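You operate a simulated robot arm through the tools that you are given. There is no shell and no other tool.

You are at the controls of a simulated two-armed robot. One attempt, no reset.

Task
Top up pot G7 with water to its upper band.
Fine: put its lid back on, swing the spout back, spill nothing, leave the pot on the plate and the other pots alone. Set down upright: what you pick out. Where these are worked on the way, their far stop is far enough and under half their travel is too little: swing spout.

Only the result counts: the job must be done as asked and must still hold three seconds after the hand-in. Knocking over, shifting, dropping, spilling or breaking anything else fails it. A push-on lid holds only when it is set on centred and level and pressed home; a screw cap is set on level and turned clockwise until tight.

Robot
Two 7-joint arms with two-finger grippers on one trunk that stands fixed in place. Base frame: the origin is at the foot of the trunk, x ahead of it, y to its left, z up. Units: m, rad, N and s.
The left shoulder is at [0.05, 0.216, 1.246], the right one opposite. With the tool pointing down near the work surface each hand reaches from about 0.26 to 0.8 m from the base axis, measured 20 degrees to its own side. Payload 3.18 kg a hand.
Tool frame (each hand has its own): the origin (TCP) lies between the finger pads and is the grasp point; the fingertips stand 0.03 m ahead of it; z points along the fingers, y is the line along which they close. The gripper opens to 0.144 m. The gripper's body begins 0.103 m behind the TCP.
Orientation is that of the tool frame in the base frame, as a unit quaternion [x, y, z, w]. With the fingers straight down and closing along the base's y, the tool's x points along the base's -x, its y along +y and its z along -z.

Tools
- The arms move only by the tool arm_command. It takes "left_series", "right_series" or both (then of equal length, played together; a hand with none holds still); each is a list of rows, each a list of 7 numbers: the shift along the tool's x, y, z in units of 25 mm (1.0 is 25 mm), then the turn, a rotation vector about the tool's x, y, z in units of 6 degrees (1.0 is 6 degrees), then the finger opening in m, from 0 to 0.144. In form: [[x, y, z, rx, ry, rz, hand], ...]. A call has 1 to 20 rows; each row shifts and turns the commanded pose from where the row before left it, along the tool's axes as they then stand. A call with a number of a shift or a turn outside -1 to 1 is refused whole. A row lasts 0.2 s, in which the tool goes at most 0.05 m and 0.15 rad; a call with a longer step from one row to the next is refused whole, and so is a gripper value outside its range. A pose out of reach is approached as far as the arm can. The call stops where the force on the tool passes 50 N (or 10 N more than at its start, if that is more) or the arm is blocked; 0.2 s more then pass. Each finger halts on what it meets, pressing with about 34 N; the grip force reading is that of the motor and also rises with nothing between the fingers. The clock runs only during rows and for 0.2 s after the last one: add rows that do not move to give the fingers time. The reply holds the time, the measured pose of the TCP, the force on the tool along the base axes, the opening and the grip force, in the units named above and with some noise, with the torque about the TCP (base axes, N m) and any sound that the robot's microphone picked up.
- Cameras (640 x 400 px; columns grow to the right, rows downward): "scene" is now at [0.1171, 0.0485, 1.4412]; the picture's right is [0.54, -0.84, 0.00], its down [-0.41, -0.27, -0.87] and it looks along [0.73, 0.47, -0.49] (base axes); focal length 214 px, centre (320, 200). "left" rides on the left gripper at [0.076, -0.016, -0.143] in its tool frame; the picture's right is [0.21, 0.98, 0.00], its down [-0.84, 0.18, -0.51] and it looks along [-0.50, 0.11, 0.86] (tool axes); focal length 218 px, centre (320, 200). "right" rides on the right gripper at [0.077, 0.016, -0.143] in its tool frame; the picture's right is [-0.21, 0.98, 0.00], its down [-0.84, -0.18, -0.51] and it looks along [-0.50, -0.11, 0.86] (tool axes); focal length 218 px, centre (320, 200). There is no depth. A picture from a camera that has moved, and an enlarged one, comes with that camera's place and axes in the base frame and with its lens.
- snapshot(camera): a new picture of that camera. It takes no simulated time.
- move_column(by): slides the trunk up (or, below 0, down) by that many m; the arms and the scene camera ride with it, the base frame stays. It gives what a move gives, with no picture.
- head_to(pan, tilt): turns the head with the scene camera to pan (to the left, within 1.396 rad either way) and tilt (down, from -0.506 to 1.204), counted from straight ahead of the robot. It gives what a move gives.
- close_up(camera, box): a new picture of the part [left, top, right, bottom] of that camera's present view, enlarged. It takes no simulated time.
- finish_job(): hands the job in; it is judged then, once.

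Nothing tells you positions but the pictures and the camera data. Unless the task says otherwise, let go and move clear before handing in.

The tools are called after "Request:" as name(argument=value, ...) on one line, values as JSON. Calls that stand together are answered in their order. arm_command: Moves the arms, as the interface text tells. Its arguments: {"type":"object","properties":{"left_series":{"type":"array"},"right_series":{"type":"array"}},"required":[]} The other tools are called the same way: move_column (by) slides the trunk up or down; head_to (pan, tilt) turns the head that bears the scene camera; snapshot (camera) takes a picture; close_up (camera, box) takes an enlarged picture of a part of a camera's view; finish_job () hands the job in.

At the start:

```text
clock: 0.0
left_position: [0.3812, 0.5014, 1.3783]
left_ee_rot: [0.001, 1.0, 0.0, 0.0]
left_wrist_force: [-0.1, -0.6, 0.2]
left_torque: [-0.03, -0.01, 0.04]
left_width: 0.144
left_grip_force: 0.1
right_position: [0.3397, 0.0394, 1.3798]
right_ee_rot: [0.001, 1.0, 0.0, 0.0]
right_wrist_force: [-0.1, -0.7, -0.4]
right_torque: [0.02, 0.05, 0.0]
right_width: 0.144
right_grip_force: 0.0
trunk travel left (down, up): [-0.325, 0.044]
head pan, tilt: [0.574, 0.517]
```

scene: 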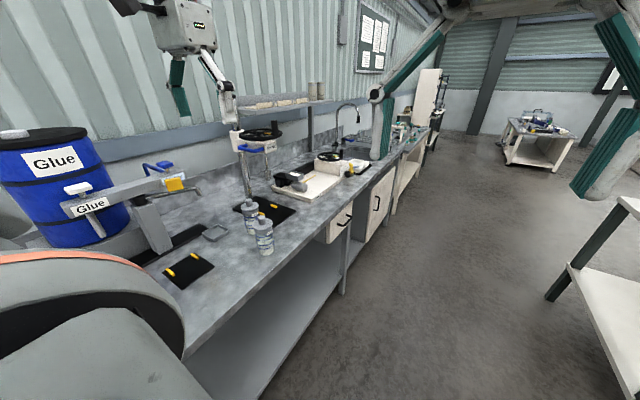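
right: 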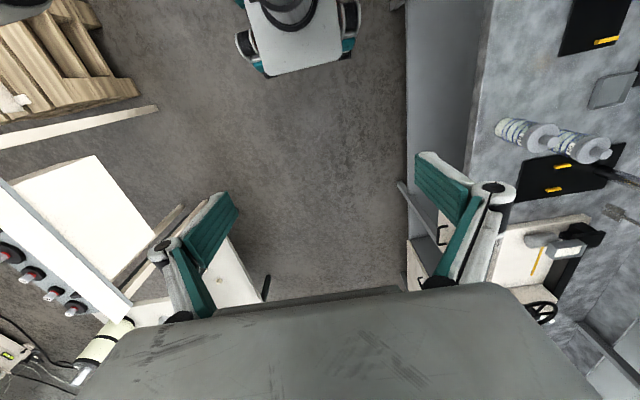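
left: 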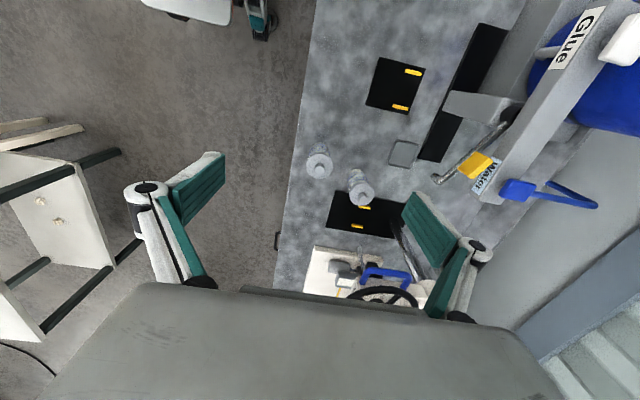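

I see a workbench on the left with a glue drum, a water tap with a swing spout and two bottles (pots). I'll look closer before moving.

Request:
close_up(camera="scene", box=[40, 140, 240, 300])

Request:
close_up(camera="scene", box=[220, 120, 380, 260])

Request:
close_up(camera="left", box=[290, 20, 610, 220])

Request:
close_up(camera="left", box=[270, 130, 450, 300])

```text
2.50 times, centred on (140, 220) of scene
camera zoom: at [0.1171, 0.0485, 1.4412], right [0.54, -0.84, 0.0], down [-0.41, -0.27, -0.87], along [0.73, 0.47, -0.49], focal length 536 px, centre (770, 150)
```

zoom: 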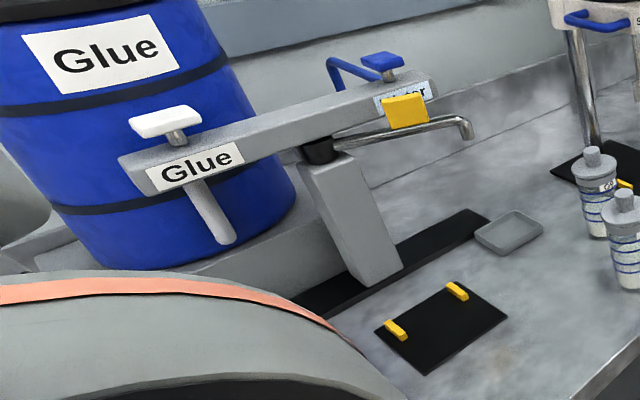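

```text
2.86 times, centred on (300, 190) of scene
camera zoom: at [0.1171, 0.0485, 1.4412], right [0.54, -0.84, 0.0], down [-0.41, -0.27, -0.87], along [0.73, 0.47, -0.49], focal length 613 px, centre (377, 229)
```

zoom: 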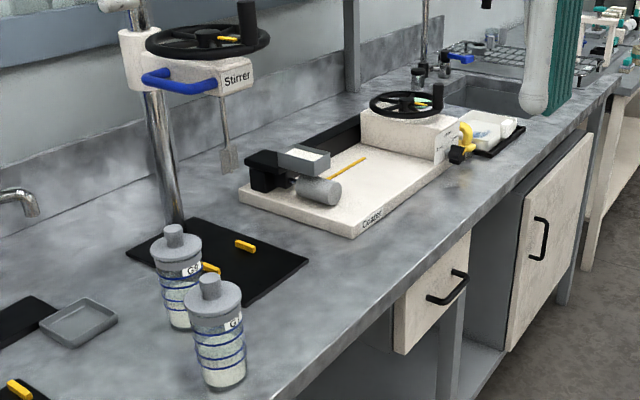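

```text
2.00 times, centred on (450, 120) of left
camera zoom: at [0.3053, 0.4843, 1.5219], right [-0.21, 0.98, 0.0], down [0.84, 0.18, 0.51], along [0.5, 0.1, -0.86], focal length 436 px, centre (60, 360)
```

zoom: 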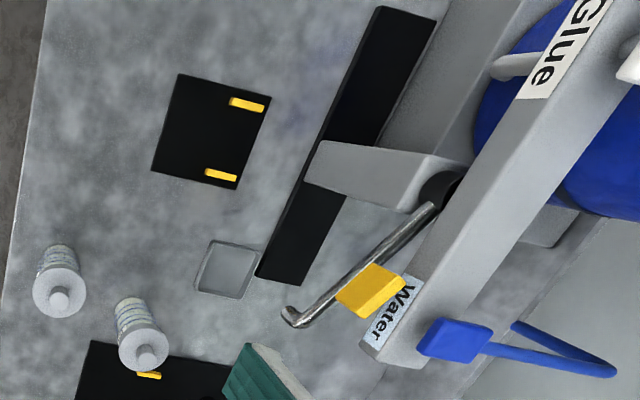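

```text
2.35 times, centred on (360, 215) of left
camera zoom: at [0.3053, 0.4843, 1.5219], right [-0.21, 0.98, 0.0], down [0.84, 0.18, 0.51], along [0.5, 0.1, -0.86], focal length 514 px, centre (226, 165)
```

zoom: 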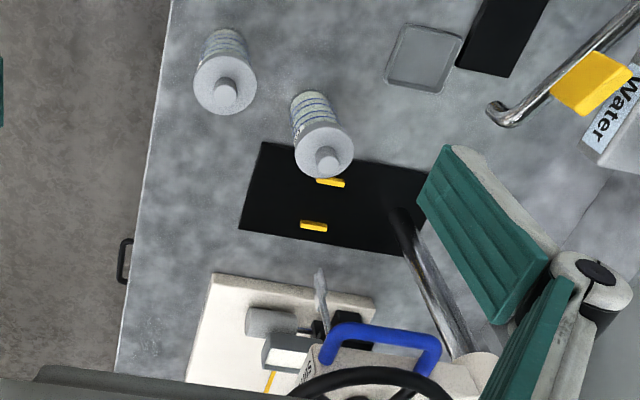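

I see two labelled pots near a stirrer, and a water spout with a yellow tab. I'll read the labels at higher zoom.

Request:
close_up(camera="scene", box=[235, 192, 283, 222])

Request:
close_up(camera="scene", box=[235, 205, 285, 262])

Request:
close_up(camera="scene", box=[130, 150, 210, 200])

Request:
close_up(camera="left", box=[300, 130, 390, 210])

Request:
close_up(camera="left", box=[420, 130, 520, 220])

Request:
head_to(pan=0.9, tilt=0.7)

```text
13.33 times, centred on (259, 207) of scene
camera zoom: at [0.1171, 0.0485, 1.4412], right [0.54, -0.84, 0.0], down [-0.41, -0.27, -0.87], along [0.73, 0.47, -0.49], focal length 2860 px, centre (1133, 107)
```

zoom: 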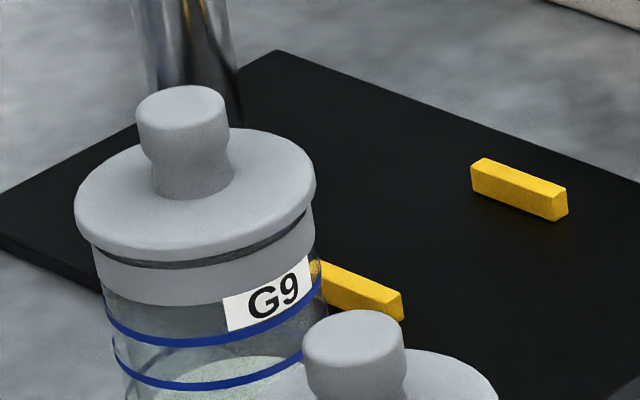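

```text
7.02 times, centred on (260, 234) of scene
camera zoom: at [0.1171, 0.0485, 1.4412], right [0.54, -0.84, 0.0], down [-0.41, -0.27, -0.87], along [0.73, 0.47, -0.49], focal length 1505 px, centre (741, -35)
```

zoom: 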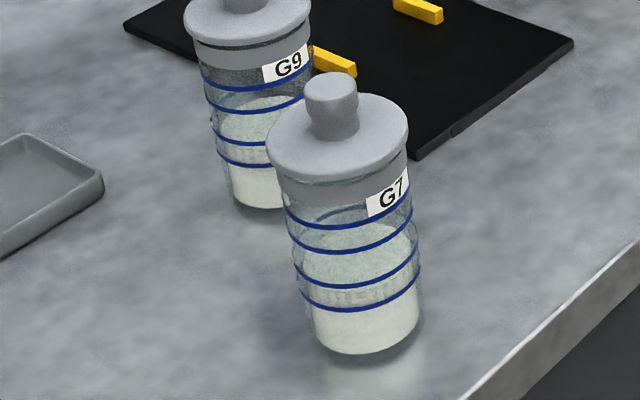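

```text
8.00 times, centred on (170, 175) of scene
camera zoom: at [0.1171, 0.0485, 1.4412], right [0.54, -0.84, 0.0], down [-0.41, -0.27, -0.87], along [0.73, 0.47, -0.49], focal length 1716 px, centre (1520, 400)
```

zoom: 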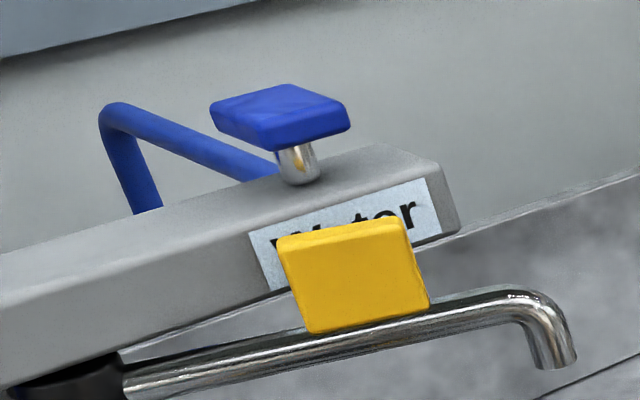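

```text
5.00 times, centred on (345, 170) of left
camera zoom: at [0.3053, 0.4843, 1.5219], right [-0.21, 0.98, 0.0], down [0.84, 0.18, 0.51], along [0.5, 0.1, -0.86], focal length 1091 px, centre (195, 350)
```

zoom: 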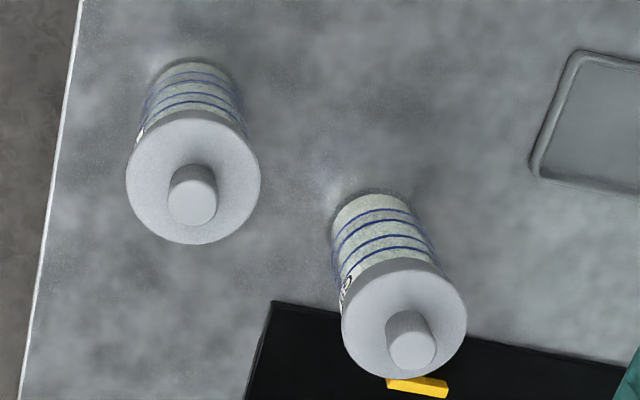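

```text
4.44 times, centred on (470, 175) of left
camera zoom: at [0.3053, 0.4843, 1.5219], right [-0.21, 0.98, 0.0], down [0.84, 0.18, 0.51], along [0.5, 0.1, -0.86], focal length 970 px, centre (-347, 311)
```

zoom: 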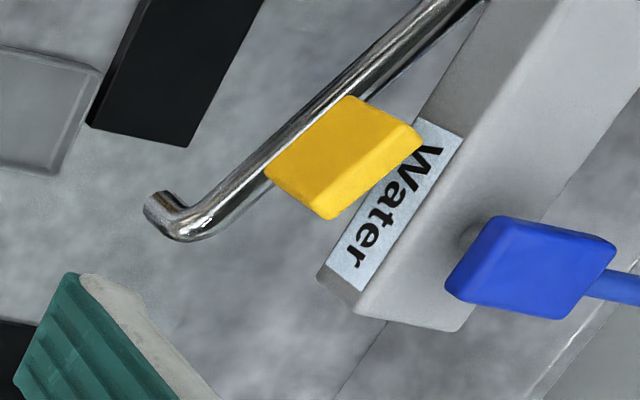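

```text
clock: 0.8
left_position: [0.3809, 0.5025, 1.378]
left_ee_rot: [0.001, 1.0, -0.001, 0.0]
left_wrist_force: [-0.3, 0.2, 0.3]
left_torque: [-0.02, 0.01, -0.02]
left_width: 0.1442
left_grip_force: 0.0
right_position: [0.3405, 0.039, 1.3779]
right_ee_rot: [0.0, 1.0, 0.0, 0.0]
right_wrist_force: [0.1, -0.3, 0.4]
right_torque: [0.01, 0.0, 0.01]
right_width: 0.1439
right_grip_force: 0.0
trunk travel left (down, up): [-0.325, 0.044]
head pan, tilt: [0.901, 0.7]
```

Request:
snapshot(camera="scene")

Request:
close_up(camera="scene", box=[200, 60, 400, 200])

```text
taken
camera scene: at [0.0938, 0.0658, 1.4251], right [0.78, -0.62, 0.0], down [-0.4, -0.5, -0.77], along [0.48, 0.6, -0.64], focal length 214 px, centre (320, 200)
```

scene: 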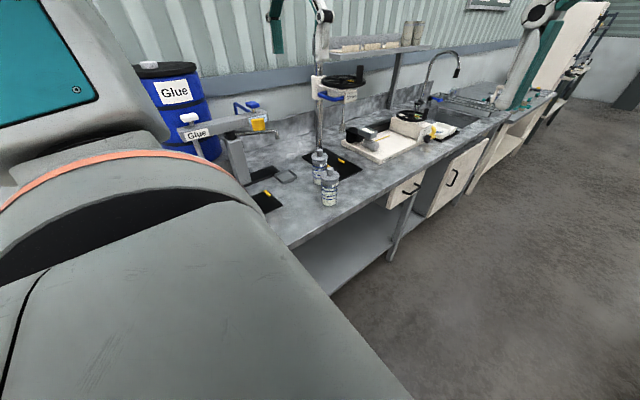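

```text
2.86 times, centred on (300, 130) of scene
camera zoom: at [0.0938, 0.0658, 1.4251], right [0.78, -0.62, 0.0], down [-0.4, -0.5, -0.77], along [0.48, 0.6, -0.64], focal length 613 px, centre (377, 400)
```

zoom: 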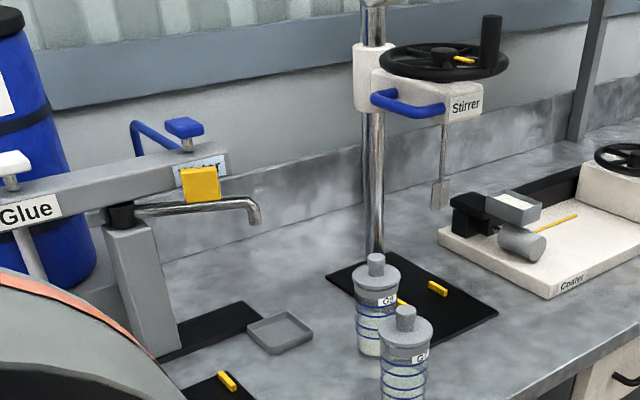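

Bench top is at about z≈0.895; G7 stands at about (0.50, 0.52), the tap plate with its two yellow bars is near (0.30, 0.70), and the spout tip is near (0.45, 0.78, 1.08). I'll zoom in on the pot, the valve and the plate for detail.

Request:
close_up(camera="scene", box=[315, 160, 347, 212])

Request:
close_up(camera="scene", box=[225, 90, 300, 150])

Request:
close_up(camera="left", box=[355, 45, 435, 125])

Request:
close_up(camera="left", box=[480, 80, 620, 230])

Request:
close_up(camera="left", box=[300, 135, 345, 190])

```text
7.69 times, centred on (331, 186) of scene
camera zoom: at [0.0938, 0.0658, 1.4251], right [0.78, -0.62, 0.0], down [-0.4, -0.5, -0.77], along [0.48, 0.6, -0.64], focal length 1650 px, centre (235, 308)
```

zoom: 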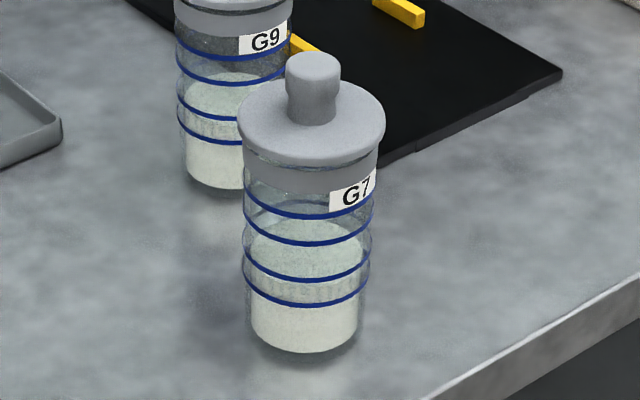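

```text
6.67 times, centred on (262, 120) of scene
camera zoom: at [0.0938, 0.0658, 1.4251], right [0.78, -0.62, 0.0], down [-0.4, -0.5, -0.77], along [0.48, 0.6, -0.64], focal length 1430 px, centre (703, 733)
```

zoom: 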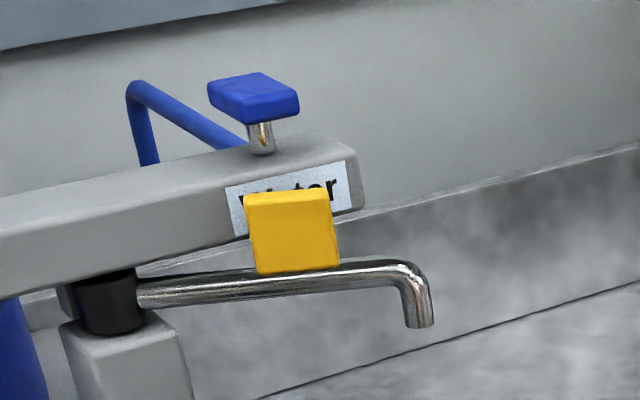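

```text
5.00 times, centred on (395, 85) of left
camera zoom: at [0.3053, 0.4842, 1.5219], right [-0.21, 0.98, 0.0], down [0.84, 0.18, 0.51], along [0.5, 0.1, -0.86], focal length 1091 px, centre (-55, 775)
```

zoom: 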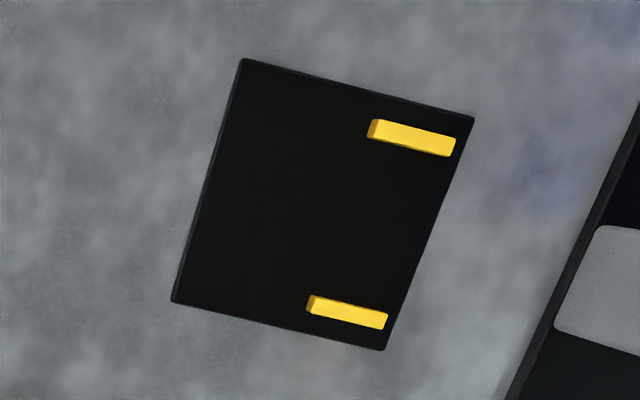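

```text
2.67 times, centred on (550, 155) of left
camera zoom: at [0.3053, 0.4842, 1.5219], right [-0.21, 0.98, 0.0], down [0.84, 0.18, 0.51], along [0.5, 0.1, -0.86], focal length 582 px, centre (-293, 320)
```

zoom: 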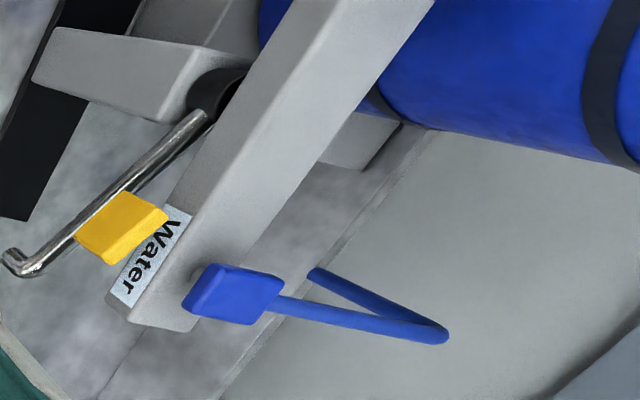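

```text
7.27 times, centred on (322, 162) of left
camera zoom: at [0.3053, 0.4842, 1.5219], right [-0.21, 0.98, 0.0], down [0.84, 0.18, 0.51], along [0.5, 0.1, -0.86], focal length 1587 px, centre (302, 473)
```

zoom: 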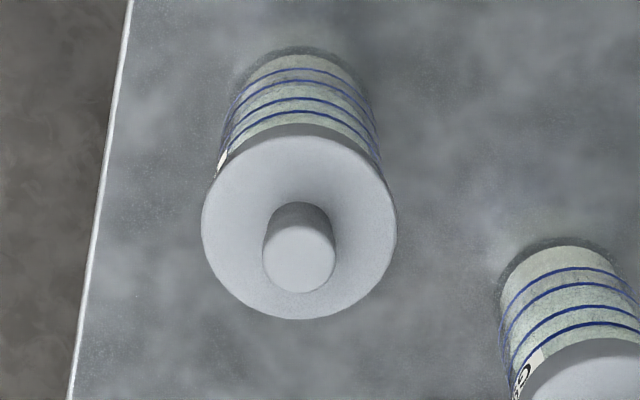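

The lid looks like a push-on type with a knob, and each pot has two bands (pairs of blue lines), with G7's contents currently in the lower band. I'll move the left hand above the tap to inspect the valve.

Request:
arm_command(left_series=[[0.5, 1, 0, 0, 0, 0, 0.144], [0.5, 1, 0, 0, 0, 0, 0.144], [0.5, 1, 0, 0, 0, 0, 0.144], [0.5, 1, 0, 0, 0, 0, 0.144], [0, 1, 0, 0, 0, 0, 0.144], [0, 1, 0, 0, 0, 0, 0.144]])

Request:
snapshot(camera="left")

Request:
close_up(camera="scene", box=[200, 60, 400, 200])

```text
clock: 2.2
left_position: [0.3325, 0.6526, 1.3777]
left_ee_rot: [0.0, 1.0, -0.001, 0.0]
left_wrist_force: [-0.1, -0.3, 0.1]
left_torque: [-0.07, -0.04, 0.0]
left_width: 0.1439
left_grip_force: 0.0
right_position: [0.3407, 0.0403, 1.3789]
right_ee_rot: [0.001, 1.0, 0.0, 0.0]
right_wrist_force: [-0.6, 0.1, 0.9]
right_torque: [-0.01, 0.01, 0.01]
right_width: 0.1441
right_grip_force: 0.0
trunk travel left (down, up): [-0.325, 0.044]
head pan, tilt: [0.901, 0.7]
```

```text
taken
camera left: at [0.2565, 0.6358, 1.5208], right [-0.21, 0.98, 0.0], down [0.84, 0.18, 0.51], along [0.5, 0.1, -0.86], focal length 218 px, centre (320, 200)
```

left: 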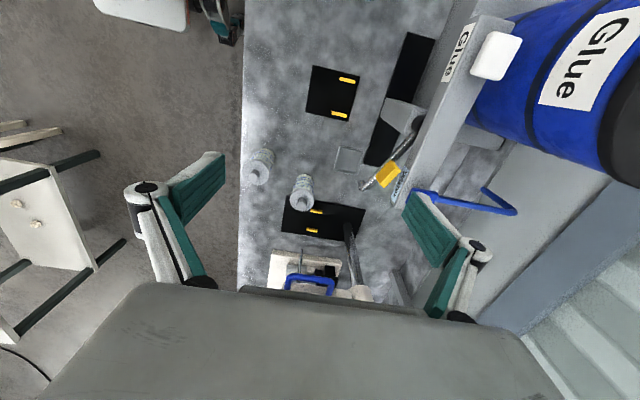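

```text
2.86 times, centred on (300, 130) of scene
camera zoom: at [0.0939, 0.0665, 1.425], right [0.78, -0.62, 0.0], down [-0.4, -0.51, -0.76], along [0.48, 0.6, -0.64], focal length 613 px, centre (377, 400)
```

zoom: 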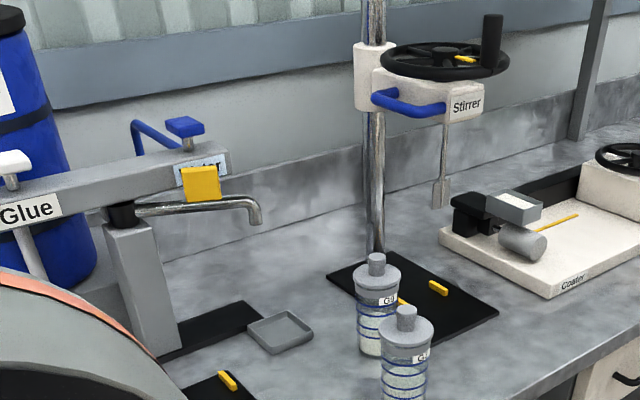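

I'll triangulate from this second viewpoint with close-ups.

Request:
close_up(camera="left", box=[290, 50, 370, 130])

Request:
close_up(camera="left", box=[350, 90, 450, 210])

Request:
close_up(camera="left", box=[240, 130, 330, 240])

Request:
close_up(camera="left", box=[440, 10, 540, 90])

```text
5.00 times, centred on (330, 90) of left
camera zoom: at [0.2565, 0.6358, 1.5208], right [-0.21, 0.98, 0.0], down [0.84, 0.18, 0.51], along [0.5, 0.1, -0.86], focal length 1091 px, centre (270, 750)
```

zoom: 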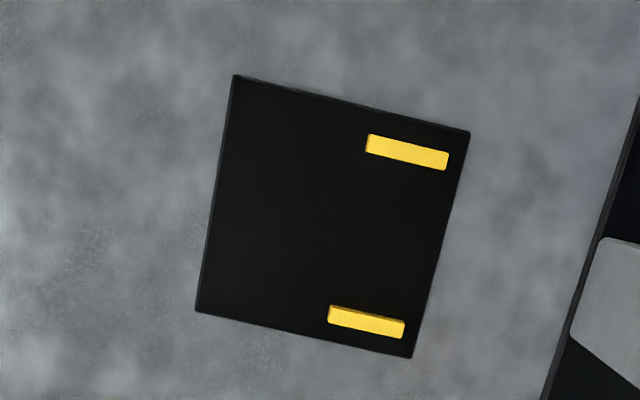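

```text
3.33 times, centred on (400, 150) of left
camera zoom: at [0.2565, 0.6358, 1.5208], right [-0.21, 0.98, 0.0], down [0.84, 0.18, 0.51], along [0.5, 0.1, -0.86], focal length 728 px, centre (53, 367)
```

zoom: 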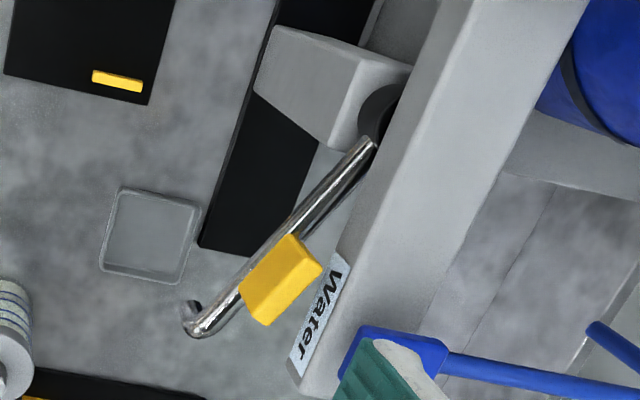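

```text
3.64 times, centred on (285, 185) of left
camera zoom: at [0.2565, 0.6358, 1.5208], right [-0.21, 0.98, 0.0], down [0.84, 0.18, 0.51], along [0.5, 0.1, -0.86], focal length 794 px, centre (447, 254)
```

zoom: 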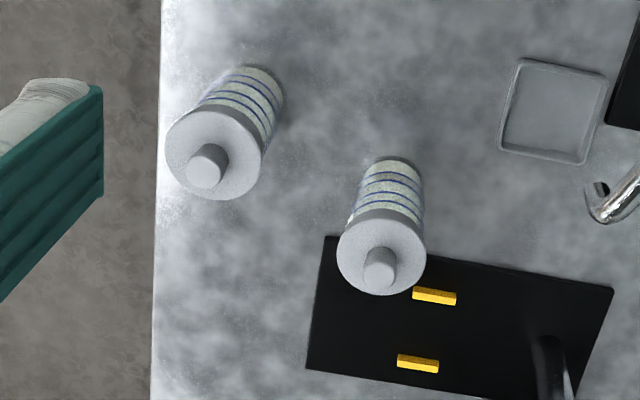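

```text
5.00 times, centred on (490, 50) of left
camera zoom: at [0.2565, 0.6358, 1.5208], right [-0.21, 0.98, 0.0], down [0.84, 0.18, 0.51], along [0.5, 0.1, -0.86], focal length 1091 px, centre (-530, 950)
```

zoom: 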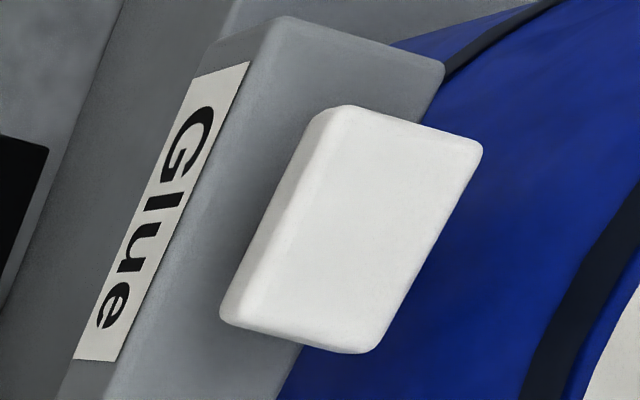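

Triangulated: G7's axis is at (0.504, 0.526) with its knob top at z≈1.042 and the bench at 0.90. The tap plate centre is at about (0.304, 0.676), the spout pivot at about (0.30, 0.84), and the spout tip at (0.446, 0.772, 1.085). I'll turn the left hand to a 45° forward pitch to grasp the pot body beneath the lid.

Request:
arm_command(left_series=[[0, -1, 0, 0, 0, 0, 0.144], [0, -1, 0, 0, 0, 0, 0.144], [0, -1, 0, 0, 0, 0, 0.144], [0, -1, 0, 0, 0, 0, 0.144], [0, -1, 0, 0, 0, 0, 0.144], [0, -1, 0, 0, 0, 0, 0.12], [0, 0, 0, 0, 0, -1, 0.12], [0, 0, 0, 0, 0, -1, 0.12], [0, 0, 0, 0, 0, -1, 0.12], [0, 0, 0, 0, 0, -1, 0.12], [0, 0, 0, 0, 0, -1, 0.12], [0, 0, 0, 0, 0, -1, 0.12], [0, 0, 0, 0, 0, -1, 0.12], [0, 0, 0, 0, 0, -1, 0.12]])

Request:
arm_command(left_series=[[0, 0, 0, 0, -1, 0, 0.12], [0, 0, 0, 0, -1, 0, 0.12], [0, 0, 0, 0, -1, 0, 0.12], [0, 0, 0, 0, -1, 0, 0.12], [0, 0, 0, 0, -1, 0, 0.12], [0, 0, 0, 0, -1, 0, 0.12], [0, 0, 0, 0, -1, 0, 0.12], [0, 0, 0, 0, -0.5, 0, 0.12]])

Request:
snapshot(camera="left")

Request:
snapshot(camera="scene")

```text
clock: 5.2
left_position: [0.3297, 0.5102, 1.3899]
left_ee_rot: [-0.406, 0.914, 0.0, 0.0]
left_wrist_force: [-0.6, -0.3, 0.6]
left_torque: [0.06, -0.02, -0.01]
left_width: 0.1201
left_grip_force: 0.1
left hand out of reach, approached as far as the arm can: row 12, 14
right_position: [0.3395, 0.0374, 1.3799]
right_ee_rot: [0.001, 1.0, 0.001, 0.001]
right_wrist_force: [0.3, -0.2, 0.6]
right_torque: [0.07, -0.01, -0.01]
right_width: 0.1441
right_grip_force: 0.0
trunk travel left (down, up): [-0.325, 0.044]
head pan, tilt: [0.901, 0.7]
```

```text
clock: 7.0
left_position: [0.3271, 0.5751, 1.4238]
left_ee_rot: [-0.374, 0.844, 0.155, 0.351]
left_wrist_force: [-0.2, -0.2, -0.4]
left_torque: [0.0, 0.01, 0.0]
left_width: 0.1198
left_grip_force: 0.0
left hand out of reach, approached as far as the arm can: row 1, 2, 3, 4, 5, 6, 7
right_position: [0.3406, 0.0385, 1.3789]
right_ee_rot: [0.001, 1.0, 0.0, 0.0]
right_wrist_force: [-0.1, -0.6, 0.3]
right_torque: [0.0, 0.02, 0.04]
right_width: 0.1439
right_grip_force: 0.1
trunk travel left (down, up): [-0.325, 0.044]
head pan, tilt: [0.901, 0.7]
```

```text
taken
camera left: at [0.2363, 0.4485, 1.4718], right [-0.82, 0.55, -0.15], down [0.03, 0.3, 0.95], along [0.57, 0.78, -0.26], focal length 218 px, centre (320, 200)
```

left: 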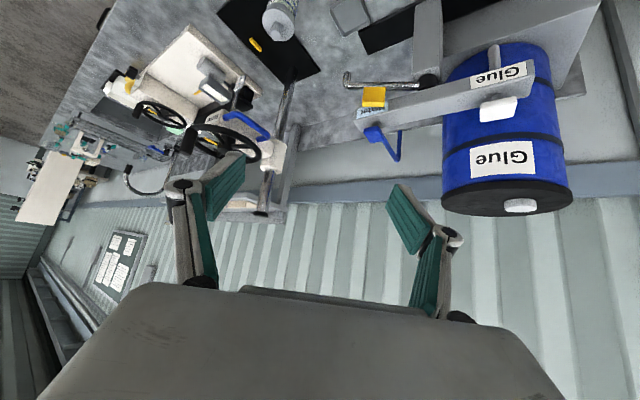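

```text
taken
camera scene: at [0.0937, 0.0657, 1.4251], right [0.78, -0.62, 0.0], down [-0.4, -0.5, -0.77], along [0.48, 0.6, -0.64], focal length 214 px, centre (320, 200)
```

scene: 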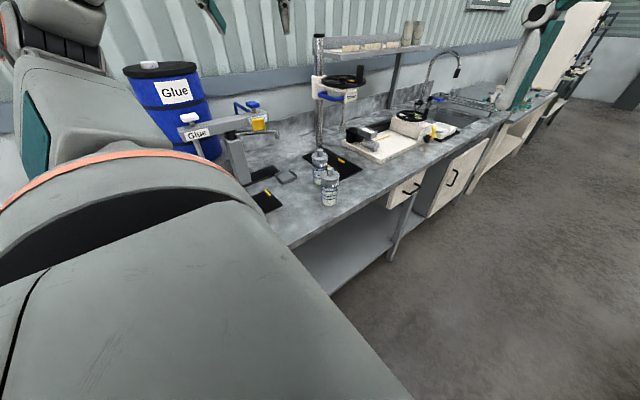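

The arm hit its reach limit only because that pose was high and folded. I'll descend to a pre-grasp point in front of G7 and check again.

Request:
arm_command(left_series=[[0.9, -0.55, 0.8, 0, 0, 0, 0.12], [0.9, -0.55, 0.8, 0, 0, 0, 0.12], [0.9, -0.55, 0.8, 0, 0, 0, 0.12], [0.9, -0.55, 0.8, 0, 0, 0, 0.12], [0.9, -0.55, 0.8, 0, 0, 0, 0.12], [0.9, -0.55, 0.8, 0, 0, 0, 0.12], [0.9, -0.55, 0.8, 0, 0, 0, 0.12], [0.9, -0.55, 0.8, 0, 0, 0, 0.12]])

Request:
snapshot(camera="left")

Request:
snapshot(camera="scene")

```text
clock: 8.8
left_position: [0.2467, 0.587, 1.2903]
left_ee_rot: [-0.373, 0.846, 0.154, 0.349]
left_wrist_force: [-0.6, 0.6, -0.4]
left_torque: [-0.02, 0.02, -0.01]
left_width: 0.1201
left_grip_force: 0.0
left hand out of reach, approached as far as the arm can: row 1, 2, 3, 4, 5, 6, 7, 8
right_position: [0.3414, 0.0396, 1.379]
right_ee_rot: [0.0, 1.0, 0.0, 0.0]
right_wrist_force: [-0.4, -0.2, 0.7]
right_torque: [-0.02, -0.02, -0.01]
right_width: 0.1439
right_grip_force: 0.1
trunk travel left (down, up): [-0.325, 0.044]
head pan, tilt: [0.901, 0.7]
```

```text
taken
camera left: at [0.1551, 0.4613, 1.3388], right [-0.82, 0.55, -0.15], down [0.03, 0.3, 0.95], along [0.57, 0.78, -0.26], focal length 218 px, centre (320, 200)
```

left: 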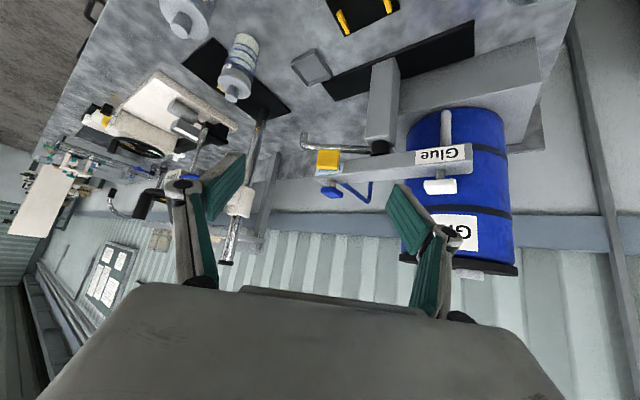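

```text
taken
camera scene: at [0.0933, 0.0661, 1.4251], right [0.78, -0.62, 0.0], down [-0.4, -0.5, -0.77], along [0.48, 0.6, -0.64], focal length 214 px, centre (320, 200)
```

scene: 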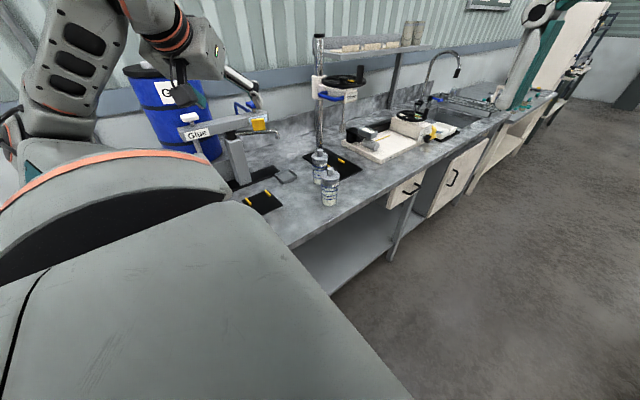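

The 48° yaw brings the wrist too close to the shoulder. I'll un-pitch, yaw further so the fingers point along +y, then re-pitch near the pot.

Request:
arm_command(left_series=[[0, 0, 0, 0, 1, 0, 0.12], [0, 0, 0, 0, 1, 0, 0.12], [0, 0, 0, 0, 1, 0, 0.12], [0, 0, 0, 0, 1, 0, 0.12], [0, 0, 0, 0, 1, 0, 0.12], [0, 0, 0, 0, 1, 0, 0.12], [0, 0, 0, 0, 1, 0, 0.12], [0, 0, 0, 0, 0.5, 0, 0.12]])

```text
clock: 10.6
left_position: [0.2491, 0.5868, 1.2908]
left_ee_rot: [-0.406, 0.914, -0.001, 0.0]
left_wrist_force: [-0.2, -0.1, -0.2]
left_torque: [-0.03, 0.02, -0.02]
left_width: 0.1199
left_grip_force: 0.0
right_position: [0.3407, 0.0389, 1.3789]
right_ee_rot: [0.0, 1.0, 0.0, 0.0]
right_wrist_force: [1.5, 0.6, -0.5]
right_torque: [0.0, 0.02, 0.02]
right_width: 0.1442
right_grip_force: 0.1
trunk travel left (down, up): [-0.325, 0.044]
head pan, tilt: [0.901, 0.7]
```

Request:
arm_command(left_series=[[0, -0.95, 0.1, 0, 0, 0, 0.12], [0, -0.95, 0.1, 0, 0, 0, 0.12], [0, -0.95, 0.1, 0, 0, 0, 0.12], [0, -0.95, 0.1, 0, 0, 0, 0.12], [0, -0.95, 0.1, 0, 0, 0, 0.12], [0, -0.95, 0.1, 0, 0, 0, 0.12], [0, -0.95, 0.1, 0, 0, 0, 0.12], [0, -0.95, 0.1, 0, 0, 0, 0.12], [0, -0.95, 0.1, 0, 0, 0, 0.12], [0, -0.95, 0.1, 0, 0, 0, 0.12], [0, -0.95, 0.1, 0, 0, 0, 0.12], [0, 0, 0, 0, 0, -1, 0.12], [0, 0, 0, 0, 0, -1, 0.12], [0, 0, 0, 0, 0, -1, 0.12], [0, 0, 0, 0, 0, -1, 0.12], [0, 0, 0, 0, 0, -1, 0.12], [0, 0, 0, 0, 0, -1, 0.12]])

Request:
arm_command(left_series=[[0, 0, 0, 0, -1, 0, 0.12], [0, 0, 0, 0, -1, 0, 0.12], [0, 0, 0, 0, -1, 0, 0.12], [0, 0, 0, 0, -1, 0, 0.12], [0, 0, 0, 0, -1, 0, 0.12], [0, 0, 0, 0, -1, 0, 0.12], [0, 0, 0, 0, -1, 0, 0.12]])

Request:
snapshot(camera="left")

Request:
snapshot(camera="scene")

```text
clock: 14.2
left_position: [0.4974, 0.6515, 1.3589]
left_ee_rot: [-0.65, 0.76, -0.001, 0.0]
left_wrist_force: [-0.2, 0.2, 0.6]
left_torque: [-0.04, 0.0, 0.0]
left_width: 0.1201
left_grip_force: 0.0
left hand out of reach, approached as far as the arm can: row 2, 3, 4, 5, 6, 7, 8, 9, 10, 11, 12, 13, 14, 15, 16, 17
right_position: [0.3402, 0.0409, 1.3792]
right_ee_rot: [0.002, 1.0, 0.0, 0.0]
right_wrist_force: [-0.6, 0.2, -0.1]
right_torque: [-0.02, 0.01, 0.02]
right_width: 0.1441
right_grip_force: 0.2
trunk travel left (down, up): [-0.325, 0.044]
head pan, tilt: [0.901, 0.7]
```

```text
clock: 15.8
left_position: [0.5355, 0.714, 1.453]
left_ee_rot: [-0.63, 0.734, 0.166, 0.19]
left_wrist_force: [-0.7, 0.2, 0.2]
left_torque: [-0.02, 0.01, 0.04]
left_width: 0.1199
left_grip_force: 0.0
left hand out of reach, approached as far as the arm can: row 1, 2, 3, 4, 5, 6, 7
right_position: [0.3411, 0.0386, 1.3795]
right_ee_rot: [0.001, 1.0, 0.001, 0.0]
right_wrist_force: [-0.3, -0.2, 0.0]
right_torque: [0.01, 0.01, -0.01]
right_width: 0.1439
right_grip_force: 0.1
trunk travel left (down, up): [-0.325, 0.044]
head pan, tilt: [0.901, 0.7]
```

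```text
taken
camera left: at [0.5328, 0.5754, 1.54], right [-0.99, -0.03, -0.1], down [-0.1, 0.51, 0.86], along [0.02, 0.86, -0.51], focal length 218 px, centre (320, 200)
```

left: 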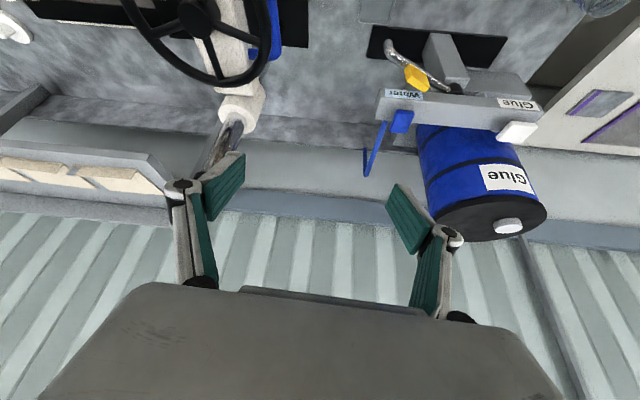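

```text
taken
camera scene: at [0.0943, 0.0652, 1.425], right [0.78, -0.62, 0.0], down [-0.4, -0.5, -0.77], along [0.48, 0.6, -0.64], focal length 214 px, centre (320, 200)
```

scene: 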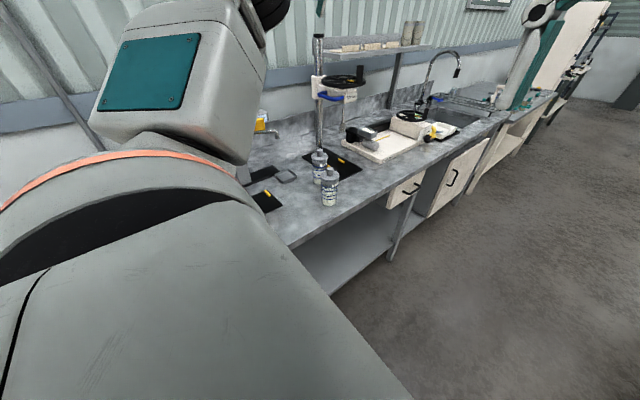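

The reach is poor at this height. I'll return to the neutral yaw and descend to working height before yawing again.

Request:
arm_command(left_series=[[0, 0, 0, 0, 1, 0, 0.12], [0, 0, 0, 0, 1, 0, 0.12], [0, 0, 0, 0, 1, 0, 0.12], [0, 0, 0, 0, 1, 0, 0.12], [0, 0, 0, 0, 0.87, 0, 0.12], [0, 0, 0, 0, 0, 1, 0.12], [0, 0, 0, 0, 0, 1, 0.12], [0, 0, 0, 0, 0, 1, 0.12], [0, 0, 0, 0, 0, 1, 0.12], [0, 0, 0, 0, 0, 1, 0.12], [0, 0, 0, 0, 0, 1, 0.12], [0, 0, 0, 0, 0, 1, 0.12], [0, 0, 0, 0, 0, 1, 0.12], [0, 0, 0, 0, 0, 1, 0.12], [0, 0, 0, 0, 0, 1, 0.12], [0, 0, 0, 0, 0, 1, 0.12], [0, 0, 0, 0, 0, 1, 0.12], [0, 0, 0, 0, 0, 1, 0.12], [0, 0, 0, 0, 0, 0.5, 0.12]])

```text
clock: 19.8
left_position: [0.5352, 0.7126, 1.4518]
left_ee_rot: [-0.002, 0.968, 0.249, 0.038]
left_wrist_force: [-0.1, 0.1, 0.7]
left_torque: [-0.02, 0.02, -0.03]
left_width: 0.1201
left_grip_force: 0.2
left hand out of reach, approached as far as the arm can: row 1, 2, 3, 4, 5
right_position: [0.3414, 0.0387, 1.3798]
right_ee_rot: [0.001, 1.0, 0.0, 0.0]
right_wrist_force: [-0.1, -0.2, -0.1]
right_torque: [-0.01, -0.02, -0.01]
right_width: 0.1441
right_grip_force: 0.1
trunk travel left (down, up): [-0.325, 0.044]
head pan, tilt: [0.901, 0.7]
```

Request:
arm_command(left_series=[[0.5, -0.88, 0, 0.5, 0, 0, 0.12], [0.5, -0.88, 0, 0.5, 0, 0, 0.12], [0.5, -0.88, 0, 0.5, 0, 0, 0.12], [0.5, -0.88, 0, 0.5, 0, 0, 0.12], [0.5, -0.88, 0, 0.5, 0, 0, 0.12], [0.5, -0.88, 0, 0.5, 0, 0, 0.12], [0.5, -0.88, 0, 0.5, 0, 0, 0.12], [0.5, -0.88, 0, 0.5, 0, 0, 0.12], [0, 0, 1, 0.4, 0, 0, 0.12], [0, 0, 1, 0.4, 0, 0, 0.12]])

```text
clock: 22.0
left_position: [0.4398, 0.5539, 1.34]
left_ee_rot: [0.007, 0.999, 0.0, 0.037]
left_wrist_force: [-0.2, -0.4, 0.5]
left_torque: [0.02, 0.01, -0.03]
left_width: 0.1198
left_grip_force: 0.1
right_position: [0.3399, 0.0407, 1.3785]
right_ee_rot: [0.001, 1.0, 0.0, 0.0]
right_wrist_force: [0.1, -0.1, 0.4]
right_torque: [0.0, -0.02, 0.0]
right_width: 0.1442
right_grip_force: 0.1
trunk travel left (down, up): [-0.325, 0.044]
head pan, tilt: [0.901, 0.7]
```

Reachable again. I'll descend to z≈1.15 and then yaw the other way, which would put the camera on the upper side when pitched.

Request:
arm_command(left_series=[[0.1, -0.67, 0.95, 0, 0.5, 0, 0.12], [0.1, -0.67, 0.95, 0, 0.2, 0, 0.12], [0.1, -0.67, 0.95, 0, 0, 0, 0.12], [0.1, -0.67, 0.95, 0, 0, 0, 0.12], [0.1, -0.67, 0.95, 0, 0, 0, 0.12], [0.1, -0.67, 0.95, 0, 0, 0, 0.12], [0.1, -0.67, 0.95, 0, 0, 0, 0.12], [0.1, -0.67, 0.95, 0, 0, 0, 0.12]])

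Request:
arm_command(left_series=[[0, 0, 0, 0, 0, 1, 0.12], [0, 0, 0, 0, 0, 1, 0.12], [0, 0, 0, 0, 0, 1, 0.12], [0, 0, 0, 0, 0, 1, 0.12], [0, 0, 0, 0, 0, 1, 0.12], [0, 0, 0, 0, 0, 1, 0.12], [0, 0, 0, 0, 0, 1, 0.12], [0, 0, 0, 0, 0, 1, 0.12], [0, 0, 0, 0, 0, 1, 0.12], [0, 0, 0, 0, 0, 1, 0.12]])

Request:
snapshot(camera="scene")

```text
clock: 23.8
left_position: [0.4245, 0.4335, 1.153]
left_ee_rot: [0.008, 1.0, -0.002, -0.002]
left_wrist_force: [-0.9, 0.5, -0.3]
left_torque: [0.01, 0.02, -0.01]
left_width: 0.12
left_grip_force: 0.1
left hand out of reach, approached as far as the arm can: row 8
right_position: [0.3405, 0.0399, 1.3773]
right_ee_rot: [0.002, 1.0, 0.0, 0.0]
right_wrist_force: [-0.3, 0.0, 0.1]
right_torque: [-0.05, 0.03, 0.01]
right_width: 0.1443
right_grip_force: 0.0
trunk travel left (down, up): [-0.325, 0.044]
head pan, tilt: [0.901, 0.7]
```

```text
clock: 26.0
left_position: [0.423, 0.4314, 1.1564]
left_ee_rot: [0.507, 0.862, 0.001, -0.001]
left_wrist_force: [-0.1, 0.1, 0.0]
left_torque: [0.02, -0.01, 0.01]
left_width: 0.12
left_grip_force: 0.1
right_position: [0.3404, 0.0401, 1.3798]
right_ee_rot: [0.002, 1.0, 0.001, 0.0]
right_wrist_force: [-0.2, 0.0, 0.0]
right_torque: [-0.02, 0.02, 0.04]
right_width: 0.1437
right_grip_force: 0.1
trunk travel left (down, up): [-0.325, 0.044]
head pan, tilt: [0.901, 0.7]
```

```text
taken
camera scene: at [0.0938, 0.0659, 1.425], right [0.78, -0.62, 0.0], down [-0.4, -0.5, -0.76], along [0.48, 0.6, -0.64], focal length 214 px, centre (320, 200)
```

scene: 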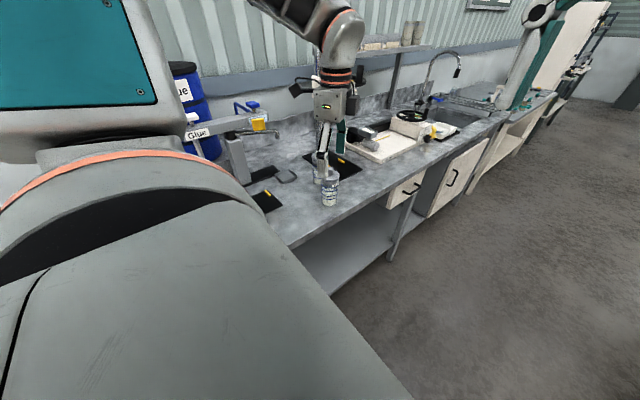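

Request:
arm_command(left_series=[[0, 0, 0, 0, 0, 1, 0.12], [0, 0, 0, 0, 0, 1, 0.12], [0, 0, 0, 0, 0, 1, 0.12], [0, 0, 0, 0, 0, 1, 0.12], [0, 0, 0, 0, 1, 0, 0.12], [0, 0, 0, 0, 1, 0, 0.12], [0, 0, 0, 0, 1, 0, 0.12], [0, 0, 0, 0, 1, 0, 0.12], [0, 0, 0, 0, 1, 0, 0.12], [0, 0, 0, 0, 1, 0, 0.12]])

Request:
snapshot(camera="left")

Request:
snapshot(camera="scene")

```text
clock: 28.2
left_position: [0.4227, 0.4317, 1.1564]
left_ee_rot: [0.64, 0.703, 0.209, -0.229]
left_wrist_force: [0.2, 0.6, -0.4]
left_torque: [0.02, 0.0, 0.01]
left_width: 0.1198
left_grip_force: 0.0
right_position: [0.3405, 0.0397, 1.3793]
right_ee_rot: [0.001, 1.0, 0.0, 0.0]
right_wrist_force: [0.8, -0.6, 1.0]
right_torque: [-0.03, -0.02, 0.01]
right_width: 0.1442
right_grip_force: 0.0
trunk travel left (down, up): [-0.325, 0.044]
head pan, tilt: [0.901, 0.7]
```

```text
taken
camera left: at [0.4107, 0.4072, 1.3167], right [0.96, 0.26, 0.12], down [0.27, -0.96, -0.09], along [0.1, 0.12, -0.99], focal length 218 px, centre (320, 200)
```

left: 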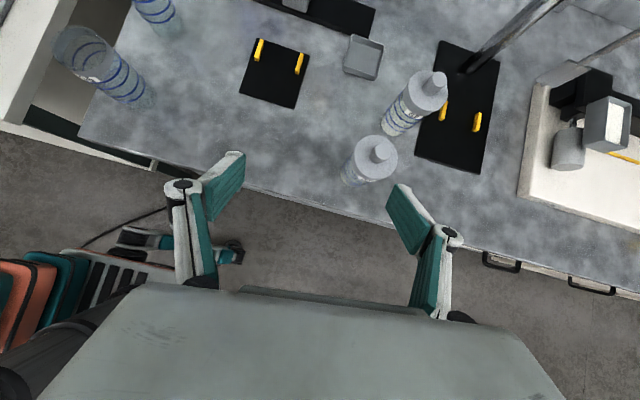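

```text
taken
camera scene: at [0.0944, 0.0658, 1.425], right [0.78, -0.62, 0.0], down [-0.4, -0.5, -0.76], along [0.47, 0.6, -0.64], focal length 214 px, centre (320, 200)
```

scene: 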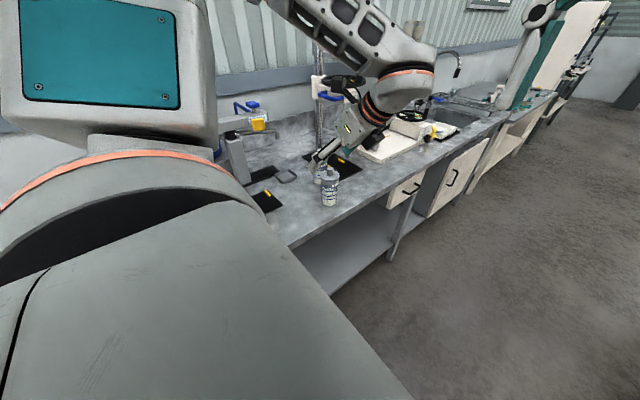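

This pose works: the hand is pitched 36° toward +y with the camera looking nearly straight down. I'll take close-ups to refine positions and identify the extra bottles at the left.

Request:
close_up(camera="left", box=[330, 60, 460, 190])

Request:
close_up(camera="left", box=[40, 0, 200, 110])

Request:
close_up(camera="left", box=[230, 20, 400, 120])

```text
3.08 times, centred on (395, 125) of left
camera zoom: at [0.4107, 0.4072, 1.3167], right [0.96, 0.26, 0.12], down [0.27, -0.96, -0.09], along [0.1, 0.12, -0.99], focal length 672 px, centre (89, 431)
```

zoom: 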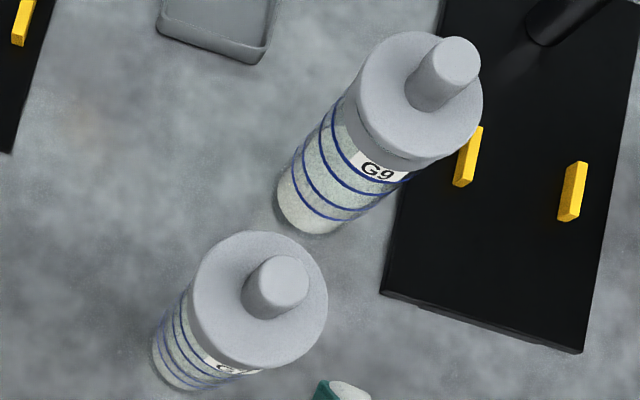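

```text
3.64 times, centred on (120, 55) of left
camera zoom: at [0.4107, 0.4072, 1.3167], right [0.96, 0.26, 0.12], down [0.27, -0.96, -0.09], along [0.1, 0.12, -0.99], focal length 794 px, centre (1047, 727)
```

zoom: 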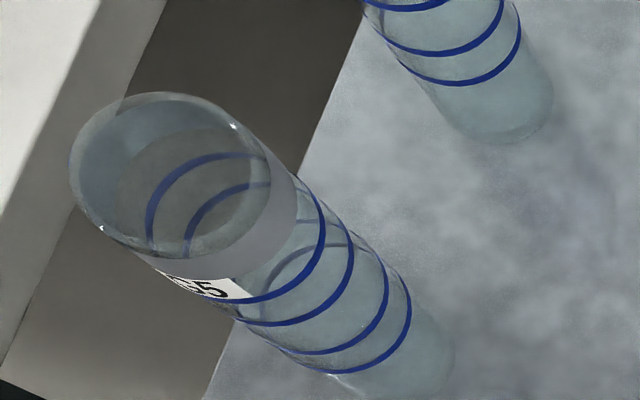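

```text
3.76 times, centred on (315, 70) of left
camera zoom: at [0.4107, 0.4072, 1.3167], right [0.96, 0.26, 0.12], down [0.27, -0.96, -0.09], along [0.1, 0.12, -0.99], focal length 822 px, centre (339, 689)
```

zoom: 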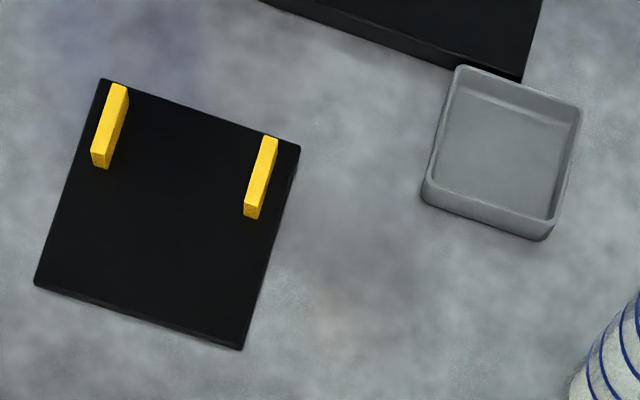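

Extra empty pots (G5 and another) stand near x≈0.09 and I'll keep clear of them; the small tray under the resting spout is a drip tray. Next is the pre-grasp in front of G7.

Request:
arm_command(left_series=[[-0.517, 0.895, 0.955, 0, 0, 0, 0.12], [-0.517, 0.895, 0.955, 0, 0, 0, 0.12], [-0.517, 0.895, 0.955, 0, 0, 0, 0.12], [-0.517, 0.895, 0.955, 0, 0, 0, 0.12]])

Request:
snapshot(camera="left")

Request:
snapshot(camera="scene")

```text
clock: 29.2
left_position: [0.511, 0.4512, 1.0486]
left_ee_rot: [0.641, 0.703, 0.208, -0.229]
left_wrist_force: [0.7, 1.0, 0.1]
left_torque: [0.01, 0.04, 0.02]
left_width: 0.1198
left_grip_force: 0.1
right_position: [0.3414, 0.0408, 1.3786]
right_ee_rot: [0.001, 1.0, 0.0, 0.0]
right_wrist_force: [0.4, -0.1, -0.5]
right_torque: [0.02, 0.06, -0.03]
right_width: 0.1439
right_grip_force: 0.1
trunk travel left (down, up): [-0.325, 0.044]
head pan, tilt: [0.901, 0.7]
```

```text
taken
camera left: at [0.4981, 0.428, 1.2097], right [0.96, 0.26, 0.12], down [0.27, -0.96, -0.09], along [0.1, 0.12, -0.99], focal length 218 px, centre (320, 200)
```

left: 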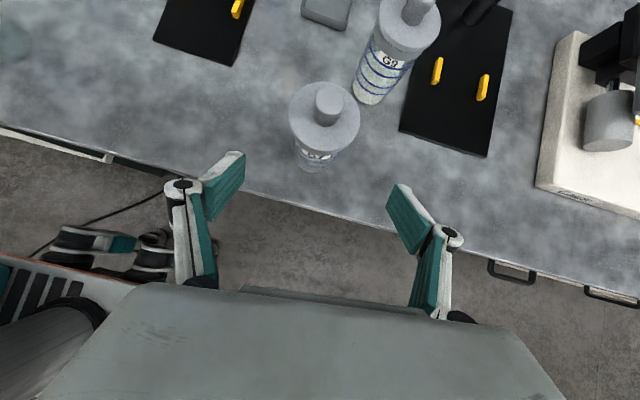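

```text
taken
camera scene: at [0.0945, 0.0664, 1.4249], right [0.78, -0.62, 0.0], down [-0.4, -0.51, -0.76], along [0.47, 0.6, -0.64], focal length 214 px, centre (320, 200)
```

scene: 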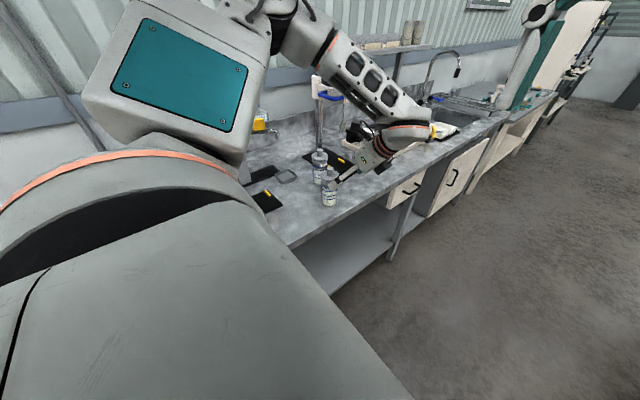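

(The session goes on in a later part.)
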